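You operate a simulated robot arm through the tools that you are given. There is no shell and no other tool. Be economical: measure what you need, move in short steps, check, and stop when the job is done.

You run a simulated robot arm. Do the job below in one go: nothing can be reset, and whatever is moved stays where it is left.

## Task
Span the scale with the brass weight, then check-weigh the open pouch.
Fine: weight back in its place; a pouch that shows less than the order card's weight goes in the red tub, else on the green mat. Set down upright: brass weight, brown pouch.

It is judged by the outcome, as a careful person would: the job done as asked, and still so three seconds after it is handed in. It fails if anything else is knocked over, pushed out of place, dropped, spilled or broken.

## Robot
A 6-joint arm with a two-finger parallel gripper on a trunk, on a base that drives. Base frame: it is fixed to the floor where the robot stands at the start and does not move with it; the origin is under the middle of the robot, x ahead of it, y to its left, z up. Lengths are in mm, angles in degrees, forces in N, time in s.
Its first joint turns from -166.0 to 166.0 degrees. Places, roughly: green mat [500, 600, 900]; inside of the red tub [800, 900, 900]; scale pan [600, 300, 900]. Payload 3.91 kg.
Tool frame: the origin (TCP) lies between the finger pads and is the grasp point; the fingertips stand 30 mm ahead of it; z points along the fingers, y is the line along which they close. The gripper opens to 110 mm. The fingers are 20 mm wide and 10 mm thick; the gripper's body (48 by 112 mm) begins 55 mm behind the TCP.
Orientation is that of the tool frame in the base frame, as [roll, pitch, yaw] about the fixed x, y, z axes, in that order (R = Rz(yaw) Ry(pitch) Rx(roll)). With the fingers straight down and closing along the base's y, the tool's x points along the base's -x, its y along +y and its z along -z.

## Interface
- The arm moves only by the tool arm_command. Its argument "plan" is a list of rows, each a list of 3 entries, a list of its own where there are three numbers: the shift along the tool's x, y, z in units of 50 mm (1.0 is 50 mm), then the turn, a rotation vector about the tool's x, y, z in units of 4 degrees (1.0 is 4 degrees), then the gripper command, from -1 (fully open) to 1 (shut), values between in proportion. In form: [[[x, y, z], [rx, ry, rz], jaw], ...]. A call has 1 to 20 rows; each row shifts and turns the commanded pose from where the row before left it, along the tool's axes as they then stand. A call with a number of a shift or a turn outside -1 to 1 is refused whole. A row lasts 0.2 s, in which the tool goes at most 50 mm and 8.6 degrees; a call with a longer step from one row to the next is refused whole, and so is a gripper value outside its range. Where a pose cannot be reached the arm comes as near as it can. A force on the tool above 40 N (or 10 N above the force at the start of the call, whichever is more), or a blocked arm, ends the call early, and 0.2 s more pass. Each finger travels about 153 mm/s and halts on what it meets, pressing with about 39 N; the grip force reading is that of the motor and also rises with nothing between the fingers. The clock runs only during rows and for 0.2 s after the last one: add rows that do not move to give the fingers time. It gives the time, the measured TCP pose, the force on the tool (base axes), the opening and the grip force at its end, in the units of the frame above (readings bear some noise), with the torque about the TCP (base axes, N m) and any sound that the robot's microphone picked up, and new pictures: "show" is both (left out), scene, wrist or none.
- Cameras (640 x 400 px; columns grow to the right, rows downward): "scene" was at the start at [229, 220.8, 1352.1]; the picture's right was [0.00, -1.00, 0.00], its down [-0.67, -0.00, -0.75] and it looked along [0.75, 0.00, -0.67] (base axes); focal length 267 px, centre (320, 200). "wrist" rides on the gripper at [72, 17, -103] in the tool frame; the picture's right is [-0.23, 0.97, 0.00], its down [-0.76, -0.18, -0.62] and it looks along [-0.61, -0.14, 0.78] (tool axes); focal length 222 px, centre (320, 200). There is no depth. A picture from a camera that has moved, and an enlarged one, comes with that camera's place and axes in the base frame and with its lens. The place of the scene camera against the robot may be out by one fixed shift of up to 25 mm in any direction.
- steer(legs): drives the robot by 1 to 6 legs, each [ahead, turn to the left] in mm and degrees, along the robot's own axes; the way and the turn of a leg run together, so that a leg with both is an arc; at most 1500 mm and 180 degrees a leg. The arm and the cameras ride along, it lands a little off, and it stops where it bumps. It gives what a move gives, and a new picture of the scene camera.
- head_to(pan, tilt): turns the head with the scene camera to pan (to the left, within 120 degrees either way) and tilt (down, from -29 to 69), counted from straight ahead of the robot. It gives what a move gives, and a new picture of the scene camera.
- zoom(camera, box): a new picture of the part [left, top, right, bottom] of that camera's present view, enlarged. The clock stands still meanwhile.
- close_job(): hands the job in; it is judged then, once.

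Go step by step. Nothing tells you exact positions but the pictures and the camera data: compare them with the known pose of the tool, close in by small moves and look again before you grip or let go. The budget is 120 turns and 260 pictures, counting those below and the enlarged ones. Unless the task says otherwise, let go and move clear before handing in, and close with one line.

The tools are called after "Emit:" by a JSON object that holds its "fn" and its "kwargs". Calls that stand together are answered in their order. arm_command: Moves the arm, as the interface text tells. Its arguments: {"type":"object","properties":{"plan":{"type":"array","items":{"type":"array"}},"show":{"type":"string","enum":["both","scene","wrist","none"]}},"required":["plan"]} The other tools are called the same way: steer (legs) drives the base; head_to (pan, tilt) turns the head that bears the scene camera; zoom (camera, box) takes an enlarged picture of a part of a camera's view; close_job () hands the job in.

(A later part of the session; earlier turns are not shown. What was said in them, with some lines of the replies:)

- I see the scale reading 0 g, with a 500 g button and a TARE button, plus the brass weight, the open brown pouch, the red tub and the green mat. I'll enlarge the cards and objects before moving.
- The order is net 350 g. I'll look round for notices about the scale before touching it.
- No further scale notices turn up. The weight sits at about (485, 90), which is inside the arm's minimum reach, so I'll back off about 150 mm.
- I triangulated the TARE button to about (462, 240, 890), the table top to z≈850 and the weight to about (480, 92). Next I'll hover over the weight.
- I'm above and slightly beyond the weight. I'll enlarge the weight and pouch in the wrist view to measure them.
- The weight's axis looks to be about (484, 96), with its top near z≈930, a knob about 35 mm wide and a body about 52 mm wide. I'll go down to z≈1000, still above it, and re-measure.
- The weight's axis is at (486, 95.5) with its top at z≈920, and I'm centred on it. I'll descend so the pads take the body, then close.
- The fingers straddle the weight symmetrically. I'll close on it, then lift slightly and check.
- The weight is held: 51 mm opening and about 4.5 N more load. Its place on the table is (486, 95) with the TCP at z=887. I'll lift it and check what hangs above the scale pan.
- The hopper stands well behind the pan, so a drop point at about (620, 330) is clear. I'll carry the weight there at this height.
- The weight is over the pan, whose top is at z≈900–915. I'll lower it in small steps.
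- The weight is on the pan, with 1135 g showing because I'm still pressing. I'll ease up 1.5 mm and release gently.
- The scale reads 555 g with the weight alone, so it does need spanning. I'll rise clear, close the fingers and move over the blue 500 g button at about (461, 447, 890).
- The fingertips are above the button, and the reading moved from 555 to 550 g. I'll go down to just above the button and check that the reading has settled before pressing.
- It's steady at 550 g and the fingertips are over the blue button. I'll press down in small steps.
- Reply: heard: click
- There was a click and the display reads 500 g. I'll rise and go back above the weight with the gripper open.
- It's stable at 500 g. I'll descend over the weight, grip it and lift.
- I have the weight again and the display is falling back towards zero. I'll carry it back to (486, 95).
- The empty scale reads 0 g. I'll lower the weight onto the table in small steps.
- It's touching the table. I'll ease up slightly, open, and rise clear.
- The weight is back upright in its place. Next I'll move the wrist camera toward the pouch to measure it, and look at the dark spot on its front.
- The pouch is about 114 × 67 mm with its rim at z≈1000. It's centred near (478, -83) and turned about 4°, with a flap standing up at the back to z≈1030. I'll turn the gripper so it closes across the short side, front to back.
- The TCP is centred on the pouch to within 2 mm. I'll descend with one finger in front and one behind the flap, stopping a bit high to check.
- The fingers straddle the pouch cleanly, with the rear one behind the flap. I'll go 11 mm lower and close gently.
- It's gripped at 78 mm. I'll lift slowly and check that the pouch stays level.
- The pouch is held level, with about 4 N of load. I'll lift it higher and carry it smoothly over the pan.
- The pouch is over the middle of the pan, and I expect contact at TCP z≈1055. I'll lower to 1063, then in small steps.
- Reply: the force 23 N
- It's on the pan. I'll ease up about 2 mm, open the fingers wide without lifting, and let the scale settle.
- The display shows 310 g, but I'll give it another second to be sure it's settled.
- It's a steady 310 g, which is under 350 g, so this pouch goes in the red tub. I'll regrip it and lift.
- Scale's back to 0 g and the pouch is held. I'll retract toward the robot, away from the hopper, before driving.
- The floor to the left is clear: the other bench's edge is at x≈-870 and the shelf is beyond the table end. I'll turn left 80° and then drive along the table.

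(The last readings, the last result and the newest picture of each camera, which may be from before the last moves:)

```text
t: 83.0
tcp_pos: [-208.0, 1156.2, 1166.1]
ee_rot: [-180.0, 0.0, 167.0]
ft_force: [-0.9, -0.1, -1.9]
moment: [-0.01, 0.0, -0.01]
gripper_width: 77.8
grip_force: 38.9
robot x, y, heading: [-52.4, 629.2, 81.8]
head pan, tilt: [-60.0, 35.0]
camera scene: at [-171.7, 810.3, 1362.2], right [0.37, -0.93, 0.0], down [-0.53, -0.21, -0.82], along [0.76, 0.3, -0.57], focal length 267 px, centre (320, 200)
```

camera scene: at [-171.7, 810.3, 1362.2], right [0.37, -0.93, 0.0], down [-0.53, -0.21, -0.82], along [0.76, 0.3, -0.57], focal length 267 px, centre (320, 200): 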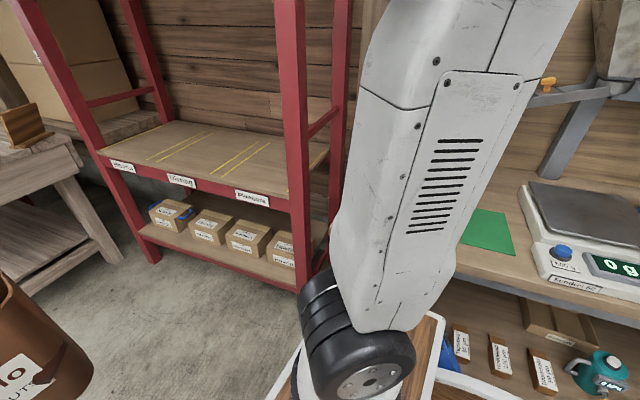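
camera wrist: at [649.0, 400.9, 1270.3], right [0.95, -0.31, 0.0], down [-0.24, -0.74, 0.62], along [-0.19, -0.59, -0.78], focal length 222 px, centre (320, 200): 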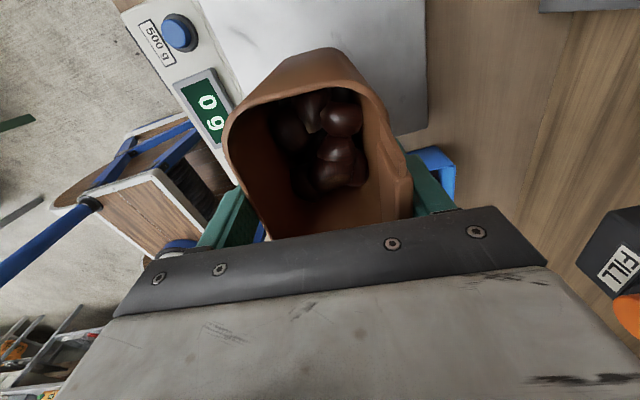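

I'm at (-53, 630), with the tub about 930 mm from the axis. I'll swing the arm round in two legs, keeping clear of the shelf.

Emit:
{"fn": "arm_command", "kwargs": {"plan": [[[-0.2, 0.035, 0], [0, 0, 0], 1], [[-0.46, 0.08, 0], [0, 0, 0], 1], [[-0.46, 0.08, 0], [0, 0, 0], 1], [[-0.46, 0.08, 0], [0, 0, 0], 1], [[-0.46, 0.08, 0], [0, 0, 0], 1], [[-0.46, 0.08, 0], [0, 0, 0], 1], [[-0.46, 0.08, 0], [0, 0, 0], 1], [[-0.46, 0.08, 0], [0, 0, 0], 1], [[-0.46, 0.08, 0], [0, 0, 0], 1], [[-0.46, 0.08, 0], [0, 0, 0], 1], [[-0.46, 0.08, 0], [0, 0, 0], 1], [[-0.46, 0.08, 0], [0, 0, 0], 1], [[-0.46, 0.08, 0], [0, 0, 0], 1], [[-0.46, 0.08, 0], [0, 0, 0], 1], [[-0.46, 0.08, 0], [0, 0, 0], 1], [[-0.46, 0.08, 0], [0, 0, 0], 1], [[-0.46, 0.08, 0], [0, 0, 0], 1], [[-0.46, 0.08, 0], [0, 0, 0], 1], [[-0.46, 0.08, 0], [0, 0, 0], 1], [[-0.46, 0.08, 0], [0, 0, 0], 1]], "show": "scene"}}

```text
t: 87.2
tcp_pos: [244.4, 1129.6, 1166.3]
ee_rot: [180.0, 0.0, 167.0]
ft_force: [-0.2, 0.4, -3.0]
moment: [0.01, -0.02, 0.01]
gripper_width: 77.6
grip_force: 39.1
robot x, y, heading: [-57.3, 631.1, 81.6]
head pan, tilt: [-60.0, 35.0]
camera scene: at [-171.8, 810.1, 1362.3], right [0.37, -0.93, 0.0], down [-0.53, -0.21, -0.82], along [0.76, 0.3, -0.57], focal length 267 px, centre (320, 200)
```

scene: 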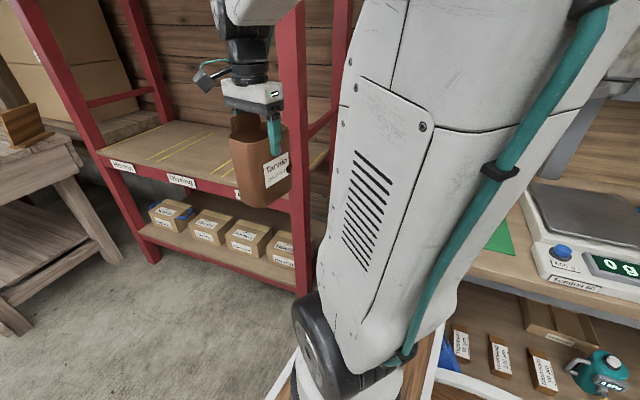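

Emit:
{"fn": "arm_command", "kwargs": {"plan": [[[-0.407, -0.193, 0], [0, 0, 0], 1], [[-0.407, -0.193, 0], [0, 0, 0], 1], [[-0.407, -0.193, 0], [0, 0, 0], 1], [[-0.407, -0.193, 0], [0, 0, 0], 1], [[-0.407, -0.193, 0], [0, 0, 0], 1], [[-0.407, -0.193, 0], [0, 0, 0], 1], [[-0.407, -0.193, 0], [0, 0, 0], 1], [[-0.407, -0.193, 0], [0, 0, 0], 1], [[-0.407, -0.193, 0], [0, 0, 0], 1], [[-0.407, -0.193, 0], [0, 0, 0], 1], [[-0.407, -0.193, 0], [0, 0, 0], 1], [[-0.407, -0.193, 0], [0, 0, 0], 1], [[-0.407, -0.193, 0], [0, 0, 0], 1], [[-0.407, -0.193, 0], [0, 0, 0], 1], [[-0.407, -0.193, 0], [0, 0, 0], 1], [[-0.407, -0.193, 0], [0, 0, 0], 1], [[-0.407, -0.193, 0], [0, 0, 0], 1], [[-0.407, -0.193, 0], [0, 0, 0], 1], [[-0.407, -0.193, 0], [0, 0, 0], 1], [[-0.407, -0.193, 0], [0, 0, 0], 1]], "show": "both"}}

```text
t: 91.4
tcp_pos: [596.4, 850.7, 1165.7]
ee_rot: [180.0, -0.1, 166.9]
ft_force: [-1.0, -0.2, -2.5]
moment: [-0.04, 0.0, -0.01]
gripper_width: 77.9
grip_force: 39.2
robot x, y, heading: [-49.8, 628.4, 81.9]
head pan, tilt: [-60.0, 35.0]
camera scene: at [-171.6, 810.3, 1362.3], right [0.37, -0.93, 0.0], down [-0.53, -0.21, -0.82], along [0.76, 0.3, -0.57], focal length 267 px, centre (320, 200)
camera wrist: at [530.1, 883.8, 1270.2], right [0.44, 0.9, 0.0], down [0.7, -0.34, 0.62], along [0.56, -0.27, -0.78], focal length 222 px, centre (320, 200)
```

scene: 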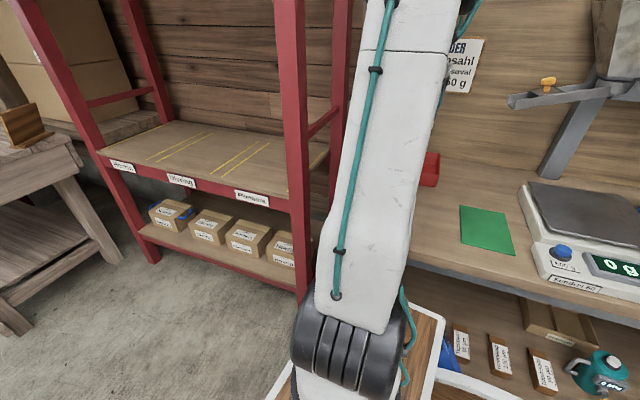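
wrist: 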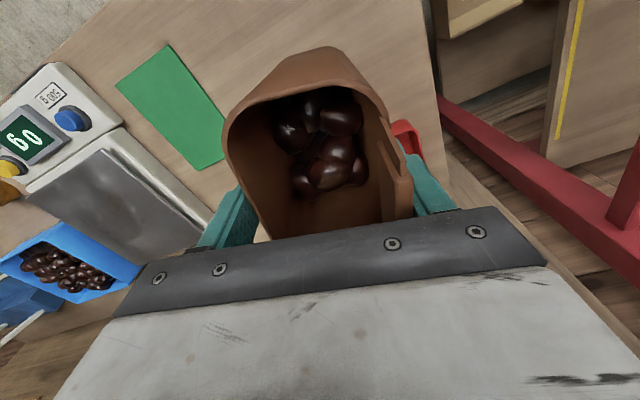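

My arm blocks the head's view of the tub. I'll shift back toward -y so the wrist camera sees the tub beside the pouch.

Emit:
{"fn": "arm_command", "kwargs": {"plan": [[[-0.1, -0.4, 0], [0, 0, 0], 1], [[-0.1, -0.4, 0], [0, 0, 0], 1], [[-0.1, -0.4, 0], [0, 0, 0], 1], [[-0.1, -0.4, 0], [0, 0, 0], 1], [[-0.1, -0.4, 0], [0, 0, 0], 1], [[-0.1, -0.4, 0], [0, 0, 0], 1], [[-0.1, -0.4, 0], [0, 0, 0], 1], [[-0.1, -0.4, 0], [0, 0, 0], 1], [[-0.1, -0.4, 0], [0, 0, 0], 1], [[-0.1, -0.4, 0], [0, 0, 0], 1], [[0, 0, 0], [0, 0, 0], 1]], "show": "both"}}

```text
t: 93.8
tcp_pos: [601.3, 644.3, 1165.6]
ee_rot: [-179.9, -0.1, 167.0]
ft_force: [-0.9, -0.7, -3.3]
moment: [0.04, 0.02, 0.02]
gripper_width: 77.6
grip_force: 39.2
robot x, y, heading: [-51.2, 627.6, 81.8]
head pan, tilt: [-60.0, 35.0]
camera scene: at [-171.4, 810.1, 1362.3], right [0.37, -0.93, 0.0], down [-0.53, -0.21, -0.82], along [0.76, 0.3, -0.57], focal length 267 px, centre (320, 200)
camera wrist: at [534.8, 678.2, 1269.8], right [0.44, 0.9, 0.0], down [0.7, -0.34, 0.62], along [0.56, -0.27, -0.78], focal length 222 px, centre (320, 200)
```

scene: 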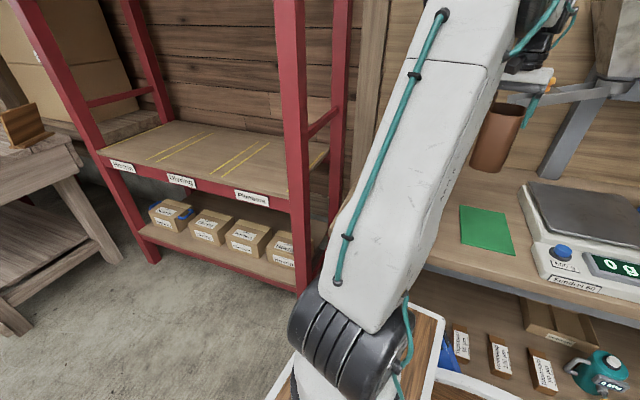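
wrist: 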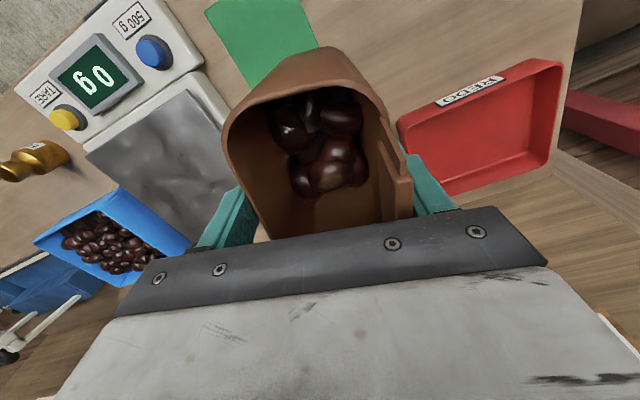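

Emit:
{"fn": "zoom", "kwargs": {"camera": "wrist", "box": [380, 40, 580, 210]}}

```text
2.35 times, centred on (480, 125) of wrist
camera zoom: at [534.8, 678.2, 1269.8], right [0.44, 0.9, 0.0], down [0.7, -0.34, 0.62], along [0.56, -0.27, -0.78], focal length 523 px, centre (-56, 376)
```

zoom: 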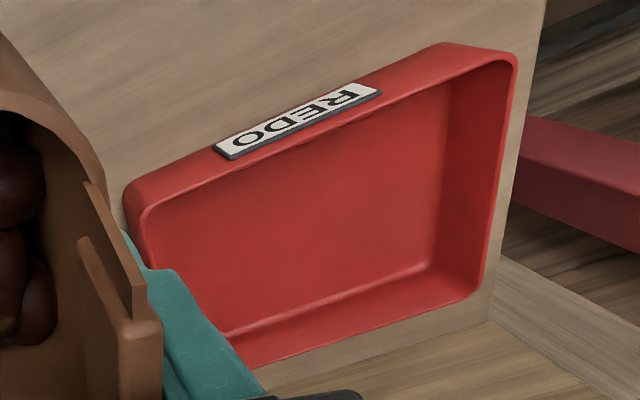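

The tub's rim spans roughly x 728–915 and y 750–970, so its centre is about (820, 860). I'll turn the pouch so its long side runs along the tub's long side.

Emit:
{"fn": "arm_command", "kwargs": {"plan": [[[0, 0, 0], [0, 0, 1], 1], [[0, 0, 0], [0, 0, 1], 1], [[0, 0, 0], [0, 0, 1], 1], [[0, 0, 0], [0, 0, 1], 1], [[0, 0, 0], [0, 0, 1], 1], [[0, 0, 0], [0, 0, 1], 1], [[0, 0, 0], [0, 0, 1], 1], [[0, 0, 0], [0, 0, 1], 1], [[0, 0, 0], [0, 0, 1], 1], [[0, 0, 0], [0, 0, 1], 1], [[0, 0, 0], [0, 0, 1], 1], [[0, 0, 0], [0, 0, 1], 1], [[0, 0, 0], [0, 0, 1], 1], [[0, 0, 0], [0, 0, 1], 1], [[0, 0, 0], [0, 0, 1], 1], [[0, 0, 0], [0, 0, 1], 1], [[0, 0, 0], [0, 0, 1], 1], [[0, 0, 0], [0, 0, 1], 1], [[0, 0, 0], [0, 0, 1], 1], [[0, 0, 0], [0, 0, 1], 1]], "show": "none"}}

```text
t: 98.0
tcp_pos: [600.6, 646.5, 1166.0]
ee_rot: [180.0, 0.0, 87.0]
ft_force: [-0.1, 0.3, -3.0]
moment: [0.0, 0.03, -0.03]
gripper_width: 78.0
grip_force: 39.1
robot x, y, heading: [-51.3, 634.9, 82.1]
head pan, tilt: [-60.0, 35.0]
```

Emit:
{"fn": "arm_command", "kwargs": {"plan": [[[0.16, 0.145, 0], [0, 0, 0], 1], [[0.321, 0.29, 0], [0, 0, 0], 1], [[0.321, 0.29, 0], [0, 0, 0], 1], [[0.321, 0.29, 0], [0, 0, 0], 1], [[0.321, 0.29, 0], [0, 0, 0], 1], [[0.321, 0.29, 0], [0, 0, 0], 1], [[0.321, 0.29, 0], [0, 0, 0], 1], [[0.321, 0.29, 0], [0, 0, 0], 1], [[0.321, 0.29, 0], [0, 0, 0], 1], [[0.321, 0.29, 0], [0, 0, 0], 1], [[0.321, 0.29, 0], [0, 0, 0], 1], [[0.321, 0.29, 0], [0, 0, 0], 1], [[0.321, 0.29, 0], [0, 0, 0], 1], [[0.321, 0.29, 0], [0, 0, 0], 1], [[0.16, 0.145, 0], [0, 0, 0], 1], [[0, 0, 0], [0, 0, 0], 1]], "show": "both"}}

```text
t: 101.4
tcp_pos: [799.3, 859.1, 1157.4]
ee_rot: [-179.9, 0.0, 87.0]
ft_force: [0.4, 0.7, -3.3]
moment: [0.03, -0.02, 0.01]
gripper_width: 77.5
grip_force: 39.1
out of reach, approached as far as the arm can: row 14, 15
robot x, y, heading: [-54.9, 629.3, 81.8]
head pan, tilt: [-60.0, 35.0]
camera scene: at [-171.3, 810.2, 1362.3], right [0.37, -0.93, 0.0], down [-0.53, -0.21, -0.82], along [0.76, 0.3, -0.57], focal length 267 px, centre (320, 200)
camera wrist: at [820.3, 931.4, 1261.6], right [0.96, -0.28, 0.0], down [-0.22, -0.75, 0.62], along [-0.17, -0.6, -0.78], focal length 222 px, centre (320, 200)
```

scene: 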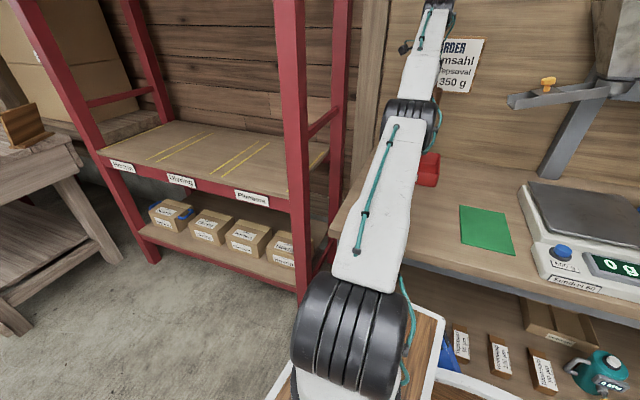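
wrist: 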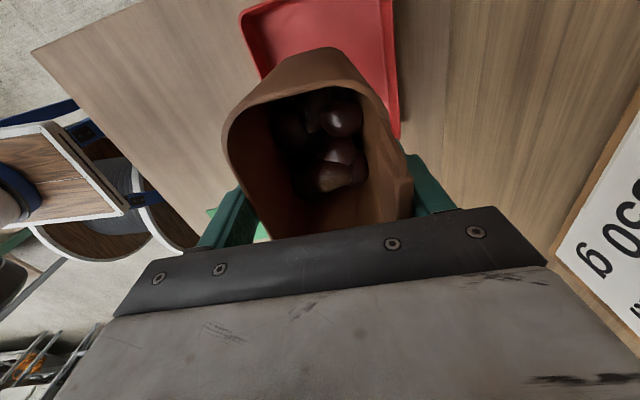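

It's at the edge of reach at this height. Lowering should extend the reach, so I'll go down while the pouch bottom stays above the tub rim.

Emit:
{"fn": "arm_command", "kwargs": {"plan": [[[0, 0, 0.4], [0, 0, 0], 1], [[0, 0, 0.4], [0, 0, 0], 1], [[0, 0, 0.4], [0, 0, 0], 1], [[0, 0, 0.4], [0, 0, 0], 1], [[0, 0, 0], [0, 0, 0], 1]], "show": "both"}}

Emit:
{"fn": "zoom", "kwargs": {"camera": "wrist", "box": [180, 0, 460, 200]}}

```text
t: 102.6
tcp_pos: [816.4, 857.6, 1114.2]
ee_rot: [-179.8, 0.0, 87.1]
ft_force: [0.1, 0.1, -2.6]
moment: [0.01, 0.02, -0.03]
gripper_width: 77.8
grip_force: 39.3
out of reach, approached as far as the arm can: row 1, 2, 3, 4
robot x, y, heading: [-55.6, 625.9, 82.0]
head pan, tilt: [-60.0, 35.0]
camera scene: at [-171.3, 810.2, 1362.3], right [0.37, -0.93, 0.0], down [-0.53, -0.21, -0.82], along [0.76, 0.3, -0.57], focal length 267 px, centre (320, 200)
camera wrist: at [836.9, 930.7, 1218.9], right [0.96, -0.28, 0.0], down [-0.22, -0.75, 0.62], along [-0.18, -0.6, -0.78], focal length 222 px, centre (320, 200)
```

scene: 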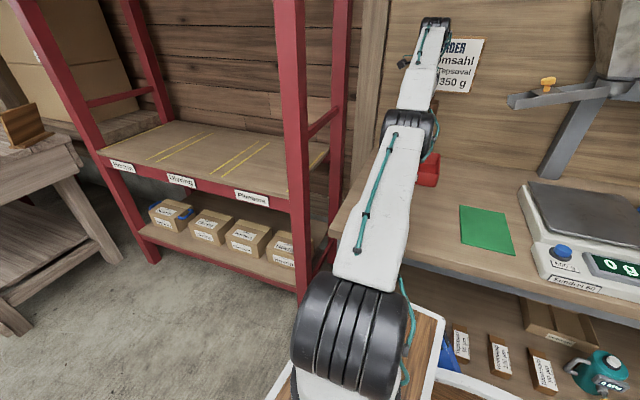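
wrist: 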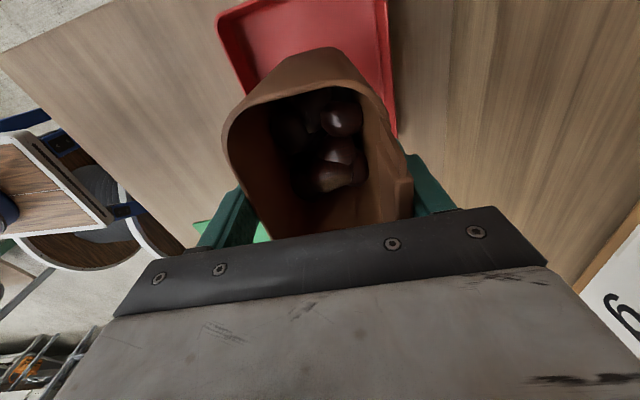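

```text
2.00 times, centred on (320, 100) of wrist
camera zoom: at [836.9, 930.7, 1218.9], right [0.96, -0.28, 0.0], down [-0.22, -0.75, 0.62], along [-0.18, -0.6, -0.78], focal length 444 px, centre (320, 400)
```

zoom: 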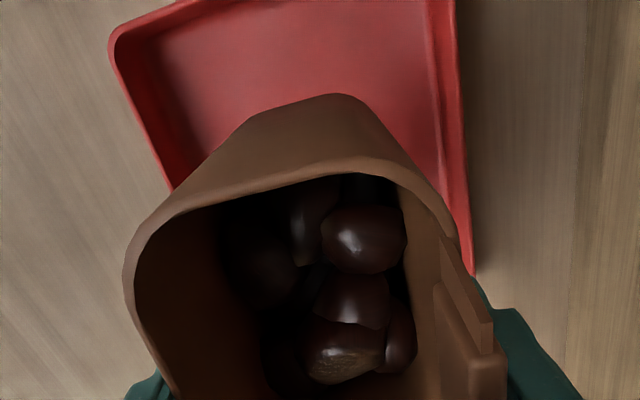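

The pouch sits over the tub, with a footprint of about x 780–852, y 800–915 against a tub of 730–912 × 750–965. I'll keep lowering and watch the pose.

Emit:
{"fn": "arm_command", "kwargs": {"plan": [[[0, 0, 0.2], [0, 0, 0], 1], [[0, 0, 0.2], [0, 0, 0], 1], [[0, 0, 0], [0, 0, 0], 1], [[0, 0, 0], [0, 0, 0], 1]], "show": "none"}}

```text
t: 103.6
tcp_pos: [822.4, 859.1, 1097.7]
ee_rot: [-179.9, 0.0, 87.0]
ft_force: [-0.5, 0.2, -3.6]
moment: [0.07, -0.02, -0.01]
gripper_width: 77.9
grip_force: 39.3
out of reach, approached as far as the arm can: row 1, 2
robot x, y, heading: [-52.4, 629.5, 81.8]
head pan, tilt: [-60.0, 35.0]
```

Emit:
{"fn": "arm_command", "kwargs": {"plan": [[[0, -0.15, 0.15], [0, 0, 0], 1], [[0, -0.1, 0.15], [0, 0, 0], 1], [[0, 0, 0.2], [0, 0, 0], 1], [[0, 0, 0], [0, 0, 0], 1], [[0, 0, 0], [0, 0, 0], 1]], "show": "none"}}

```text
t: 104.8
tcp_pos: [827.2, 859.7, 1084.9]
ee_rot: [-179.9, 0.0, 86.9]
ft_force: [-0.7, 0.2, -3.2]
moment: [0.0, 0.0, 0.05]
gripper_width: 77.4
grip_force: 39.0
out of reach, approached as far as the arm can: row 1, 2, 3
robot x, y, heading: [-53.6, 632.9, 81.4]
head pan, tilt: [-60.0, 35.0]
```

The arm is sliding along its reach limit. I'll pull back in x alone to get free of it.

Emit:
{"fn": "arm_command", "kwargs": {"plan": [[[0, -0.3, 0], [0, 0, 0], 1], [[0, -0.3, 0], [0, 0, 0], 1], [[0, 0, 0], [0, 0, 0], 1], [[0, 0, 0], [0, 0, 0], 1]], "show": "wrist"}}

```text
t: 105.8
tcp_pos: [797.9, 861.2, 1083.7]
ee_rot: [180.0, 0.0, 87.1]
ft_force: [0.2, 0.3, -3.5]
moment: [-0.01, 0.02, 0.01]
gripper_width: 77.8
grip_force: 39.2
out of reach, approached as far as the arm can: row 1
robot x, y, heading: [-52.2, 630.3, 81.9]
head pan, tilt: [-60.0, 35.0]
camera wrist: at [818.2, 933.6, 1187.8], right [0.96, -0.28, 0.0], down [-0.22, -0.75, 0.62], along [-0.17, -0.6, -0.78], focal length 222 px, centre (320, 200)
```

wrist: 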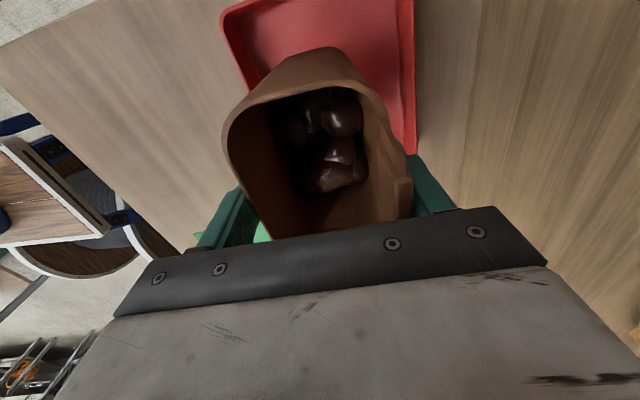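

Free again at (798, 861, 1084). I'll lower toward the tub floor, drifting about 12 mm toward the tub's centre.

Emit:
{"fn": "arm_command", "kwargs": {"plan": [[[0, 0, 0.3], [0, 0, 0], 1], [[0, 0.05, 0.3], [0, 0, 0], 1], [[0, 0.1, 0.3], [0, 0, 0], 1], [[0, 0.1, 0.3], [0, 0, 0], 1], [[0, 0, 0.2], [0, 0, 0], 1], [[0, 0, 0], [0, 0, 0], 1]], "show": "both"}}

Emit:
{"fn": "zoom", "kwargs": {"camera": "wrist", "box": [180, 0, 460, 200]}}

```text
t: 107.2
tcp_pos: [808.4, 860.1, 1015.1]
ee_rot: [180.0, 0.0, 87.0]
ft_force: [0.2, 0.1, -1.5]
moment: [0.03, 0.0, 0.0]
gripper_width: 78.1
grip_force: 38.8
robot x, y, heading: [-56.1, 630.7, 81.6]
head pan, tilt: [-60.0, 35.0]
camera scene: at [-171.3, 810.2, 1362.3], right [0.37, -0.93, 0.0], down [-0.53, -0.21, -0.82], along [0.76, 0.3, -0.57], focal length 267 px, centre (320, 200)
camera wrist: at [829.8, 932.9, 1118.6], right [0.96, -0.28, 0.0], down [-0.22, -0.75, 0.62], along [-0.17, -0.6, -0.78], focal length 222 px, centre (320, 200)
```

scene: 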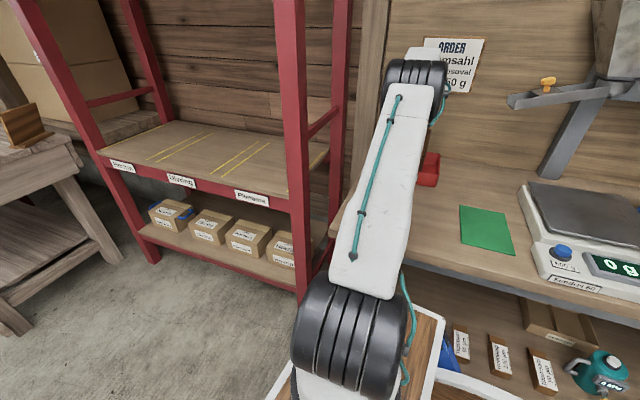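
wrist: 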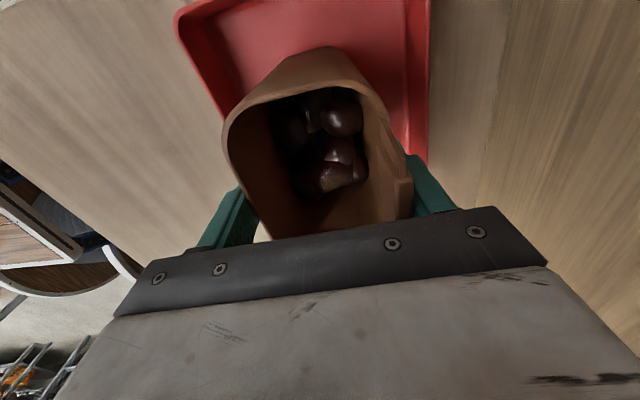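

```text
2.00 times, centred on (320, 100) of wrist
camera zoom: at [829.8, 932.9, 1118.6], right [0.96, -0.28, 0.0], down [-0.22, -0.75, 0.62], along [-0.17, -0.6, -0.78], focal length 444 px, centre (320, 400)
```

zoom: 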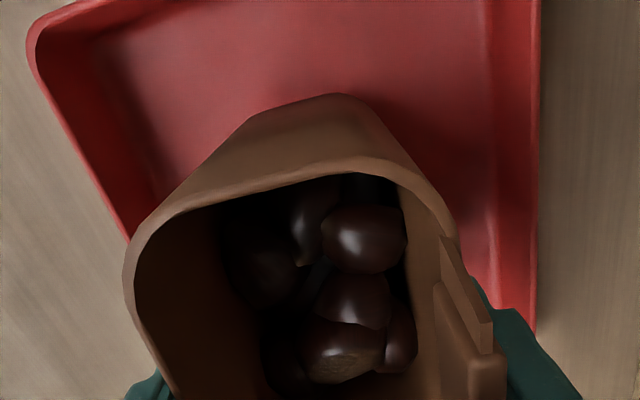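

The pouch is well inside the tub. I'll lower the last ~18 mm in small steps.

Emit:
{"fn": "arm_command", "kwargs": {"plan": [[[0, 0, 0.1], [0, 0, 0], 1], [[0, 0, 0.08], [0, 0, 0], 1], [[0, 0, 0.06], [0, 0, 0], 1], [[0, 0, 0.04], [0, 0, 0], 1], [[0, 0, 0], [0, 0, 0], 1]], "show": "none"}}

```text
t: 108.4
tcp_pos: [810.1, 860.6, 1000.3]
ee_rot: [-180.0, 0.0, 87.0]
ft_force: [-0.5, -0.2, -2.6]
moment: [0.01, 0.04, -0.02]
gripper_width: 77.9
grip_force: 38.9
robot x, y, heading: [-55.5, 627.8, 81.8]
head pan, tilt: [-60.0, 35.0]
```

Emit:
{"fn": "arm_command", "kwargs": {"plan": [[[0, 0, 0.04], [0, 0, 0], 1], [[0, 0, 0.03], [0, 0, 0], 1], [[0, 0, 0], [0, 0, 0], 1]], "show": "none"}}

```text
t: 109.2
tcp_pos: [809.1, 861.3, 997.7]
ee_rot: [180.0, 0.1, 87.0]
ft_force: [-0.1, 0.1, -3.7]
moment: [0.0, -0.01, 0.0]
gripper_width: 77.7
grip_force: 38.8
robot x, y, heading: [-54.6, 631.5, 81.8]
head pan, tilt: [-60.0, 35.0]
```

Emit:
{"fn": "arm_command", "kwargs": {"plan": [[[0, 0, 0.03], [0, 0, 0], 1], [[0, 0, 0.03], [0, 0, 0], 1], [[0, 0, 0], [0, 0, 0], 1]], "show": "none"}}

```text
t: 110.0
tcp_pos: [808.2, 859.6, 997.0]
ee_rot: [179.8, 0.0, 87.0]
ft_force: [1.6, 2.3, 16.4]
moment: [-0.27, 0.56, -0.05]
gripper_width: 77.7
grip_force: 39.3
robot x, y, heading: [-55.7, 630.4, 81.6]
head pan, tilt: [-60.0, 35.0]
```

It's in contact with the tub floor at z≈997. I'll ease up 2 mm, open, and check before withdrawing.

Emit:
{"fn": "arm_command", "kwargs": {"plan": [[[0, 0, -0.04], [0, 0, 0], 1], [[0, 0, 0], [0, 0, 0], 1], [[0, 0, 0], [0, 0, 0], 0], [[0, 0, 0], [0, 0, 0], -0.5], [[0, 0, 0], [0, 0, 0], -1], [[0, 0, 0], [0, 0, 0], -1], [[0, 0, 0], [0, 0, 0], -1]], "show": "wrist"}}

```text
t: 111.6
tcp_pos: [809.2, 859.1, 996.3]
ee_rot: [-180.0, 0.0, 87.0]
ft_force: [0.5, -0.3, -0.8]
moment: [0.0, 0.02, 0.01]
gripper_width: 109.9
grip_force: 0.0
robot x, y, heading: [-56.1, 629.6, 81.6]
head pan, tilt: [-60.0, 35.0]
camera wrist: at [829.5, 932.3, 1100.4], right [0.96, -0.28, 0.0], down [-0.22, -0.75, 0.62], along [-0.17, -0.6, -0.78], focal length 222 px, centre (320, 200)
```

wrist: 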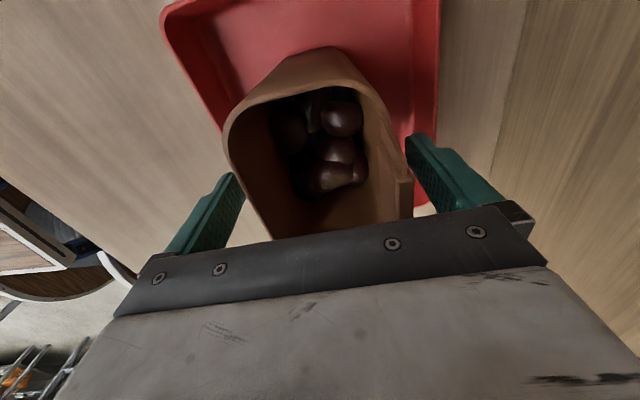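

The pouch is standing in the tub and the fingers are free. I'll go straight up 105 mm, then draw back.

Emit:
{"fn": "arm_command", "kwargs": {"plan": [[[0, 0, -0.3], [0, 0, 0], -1], [[0, 0, -0.4], [0, 0, 0], -1], [[0, 0, -0.5], [0, 0, 0], -1], [[0, 0, -0.5], [0, 0, 0], -1], [[0, 0, -0.4], [0, 0, 0], -1], [[0, -0.5, 0], [0, 0, 0], -1], [[0, -0.7, -0.2], [0, 0, 0], -1], [[0, -0.7, -0.2], [0, 0, 0], -1], [[0, -0.7, -0.2], [0, 0, 0], -1], [[0, -0.7, -0.2], [0, 0, 0], -1], [[0, -0.7, 0], [0, 0, 0], -1], [[-0.7, 0, 0], [0, 0, 0], -1], [[-0.7, 0, 0], [0, 0, 0], -1], [[-0.7, 0, 0], [0, 0, 0], -1], [[-0.7, 0, 0], [0, 0, 0], -1], [[-0.7, 0, 0], [0, 0, 0], -1], [[-0.7, 0, 0], [0, 0, 0], -1], [[0, 0, 0], [0, 0, 0], -1]], "show": "both"}}

```text
t: 115.4
tcp_pos: [597.2, 660.6, 1141.8]
ee_rot: [180.0, 0.0, 87.1]
ft_force: [0.1, -0.1, 0.5]
moment: [0.02, -0.01, 0.0]
gripper_width: 110.1
grip_force: 0.1
robot x, y, heading: [-56.5, 631.7, 81.8]
head pan, tilt: [-60.0, 35.0]
camera scene: at [-171.5, 810.1, 1362.3], right [0.37, -0.93, 0.0], down [-0.53, -0.21, -0.82], along [0.76, 0.3, -0.57], focal length 267 px, centre (320, 200)
camera wrist: at [618.3, 732.2, 1245.3], right [0.96, -0.28, 0.0], down [-0.22, -0.75, 0.62], along [-0.17, -0.6, -0.78], focal length 222 px, centre (320, 200)
```

scene: 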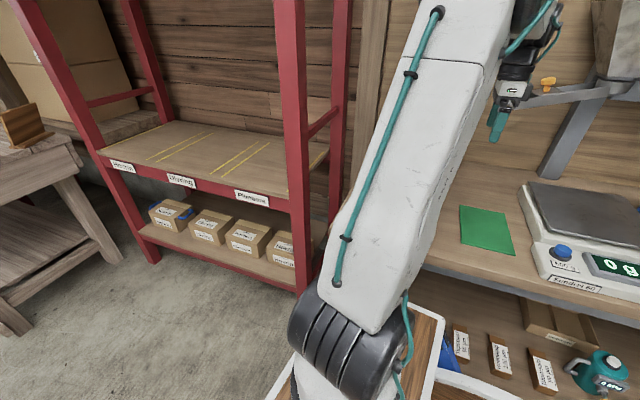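
wrist: 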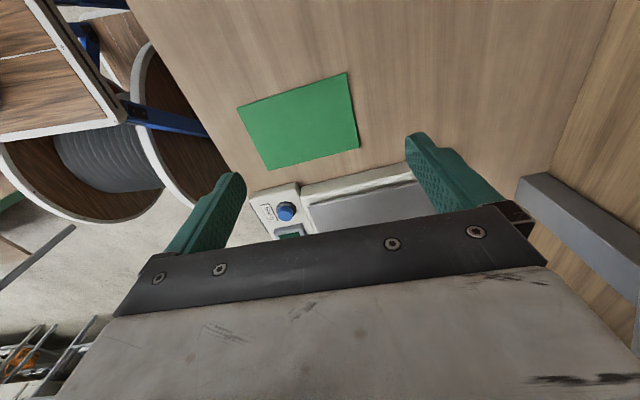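

Clear of the tub. I'll turn the wrist back so its camera can confirm that the pouch stands upright.

Emit:
{"fn": "arm_command", "kwargs": {"plan": [[[0, -0.5, 0], [0, 0, -1], -1], [[0, -0.5, 0], [0, 0, -1], -1], [[0, 0, 0], [0, 0, -1], -1], [[0, 0, 0], [0, 0, -1], -1], [[0, 0, 0], [0, 0, -1], -1], [[0, 0, 0], [0, 0, -1], -1], [[0, 0, 0], [0, 0, -1], -1], [[0, 0, 0], [0, 0, -1], -1], [[0, 0, 0], [0, 0, -1], -1], [[0, 0, 0], [0, 0, -1], -1], [[0, 0, 0], [0, 0, -1], -1], [[0, 0, 0], [0, 0, -1], -1], [[0, 0, 0], [0, 0, -1], -1], [[0, 0, 0], [0, 0, -1], -1], [[0, 0, 0], [0, 0, -1], -1], [[0, 0, 0], [0, 0, -1], -1], [[0, 0, 0], [0, 0, -1], -1], [[0, 0, 0], [0, 0, -1], -1], [[0, 0, 0], [0, 0, -1], -1], [[0, 0, 0], [0, 0, -1], -1]], "show": "wrist"}}

Emit:
{"fn": "head_to", "kwargs": {"pan": -95, "tilt": 35}}

```text
t: 119.6
tcp_pos: [548.0, 661.8, 1141.1]
ee_rot: [-180.0, 0.0, 167.1]
ft_force: [-0.4, 0.2, 0.4]
moment: [0.01, 0.0, 0.01]
gripper_width: 109.9
grip_force: 0.0
robot x, y, heading: [-58.2, 627.2, 81.9]
head pan, tilt: [-60.0, 35.0]
camera wrist: at [481.2, 695.1, 1245.5], right [0.44, 0.9, 0.0], down [0.7, -0.34, 0.62], along [0.56, -0.27, -0.78], focal length 222 px, centre (320, 200)
```

wrist: 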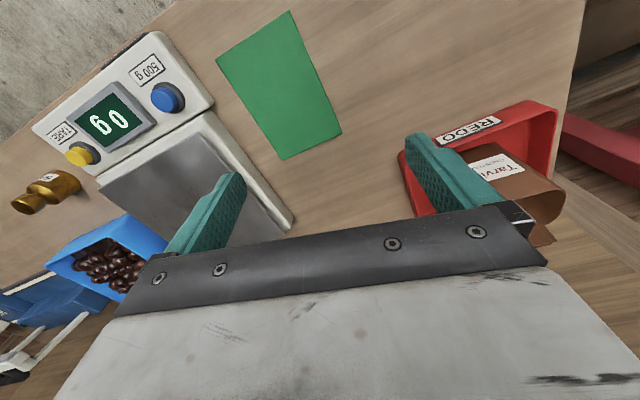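

```text
t: 120.6
tcp_pos: [547.8, 660.9, 1141.0]
ee_rot: [180.0, 0.0, 167.0]
ft_force: [-0.1, -0.1, -0.2]
moment: [-0.02, -0.01, -0.02]
gripper_width: 110.1
grip_force: 0.1
robot x, y, heading: [-57.1, 631.1, 81.8]
head pan, tilt: [-95.0, 35.0]
camera scene: at [-167.5, 757.4, 1362.3], right [-0.23, -0.97, 0.0], down [-0.56, 0.13, -0.82], along [0.8, -0.19, -0.57], focal length 267 px, centre (320, 200)
```

scene: 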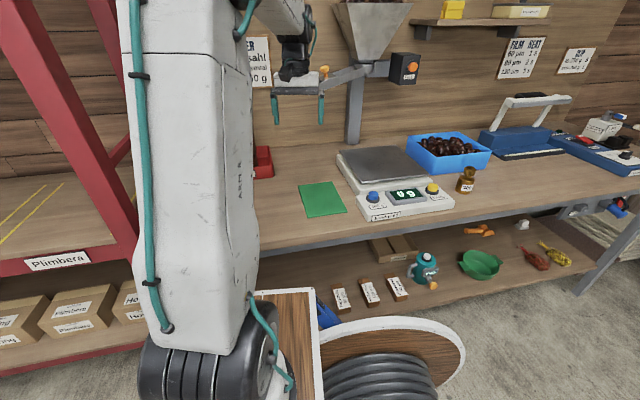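

Emit:
{"fn": "zoom", "kwargs": {"camera": "wrist", "box": [390, 80, 590, 260]}}

Emit:
{"fn": "zoom", "kwargs": {"camera": "scene", "box": [330, 130, 500, 230]}}

```text
2.22 times, centred on (490, 170) of wrist
camera zoom: at [481.2, 695.2, 1245.5], right [0.44, 0.9, 0.0], down [0.7, -0.34, 0.62], along [0.56, -0.27, -0.78], focal length 494 px, centre (-58, 267)
```

zoom: 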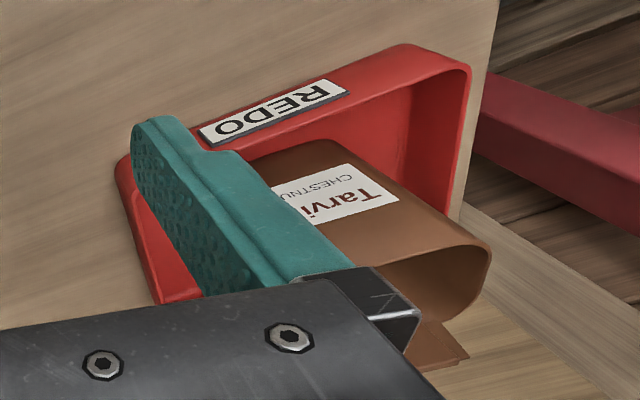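

```text
3.76 times, centred on (415, 180) of scene
camera zoom: at [-167.5, 757.4, 1362.3], right [-0.23, -0.97, 0.0], down [-0.56, 0.13, -0.82], along [0.8, -0.19, -0.57], focal length 1006 px, centre (-38, 275)
```

zoom: 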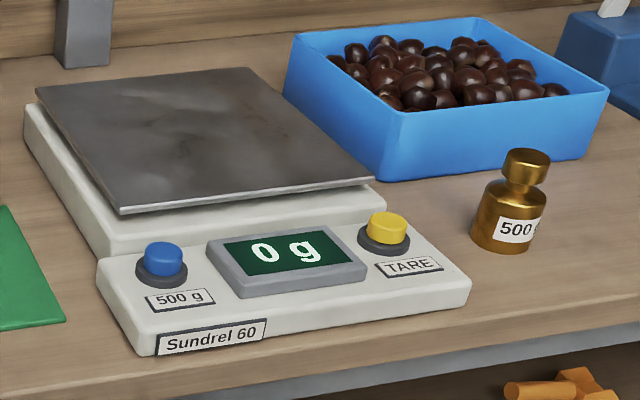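

The pouch stands upright in the red tub, the weight is back upright in its place, and the scale reads 0 g. The arm is clear, so I'm handing in.

Emit:
{"fn": "close_job", "kwargs": {}}

```text
The job is handed in.
```

The scale is spanned: it showed 550 g with the 500 g weight and now reads 500 g. The open pouch weighed 310 g against the 350 g order, so it stands upright in the red tub, and the brass weight is back upright in its place.
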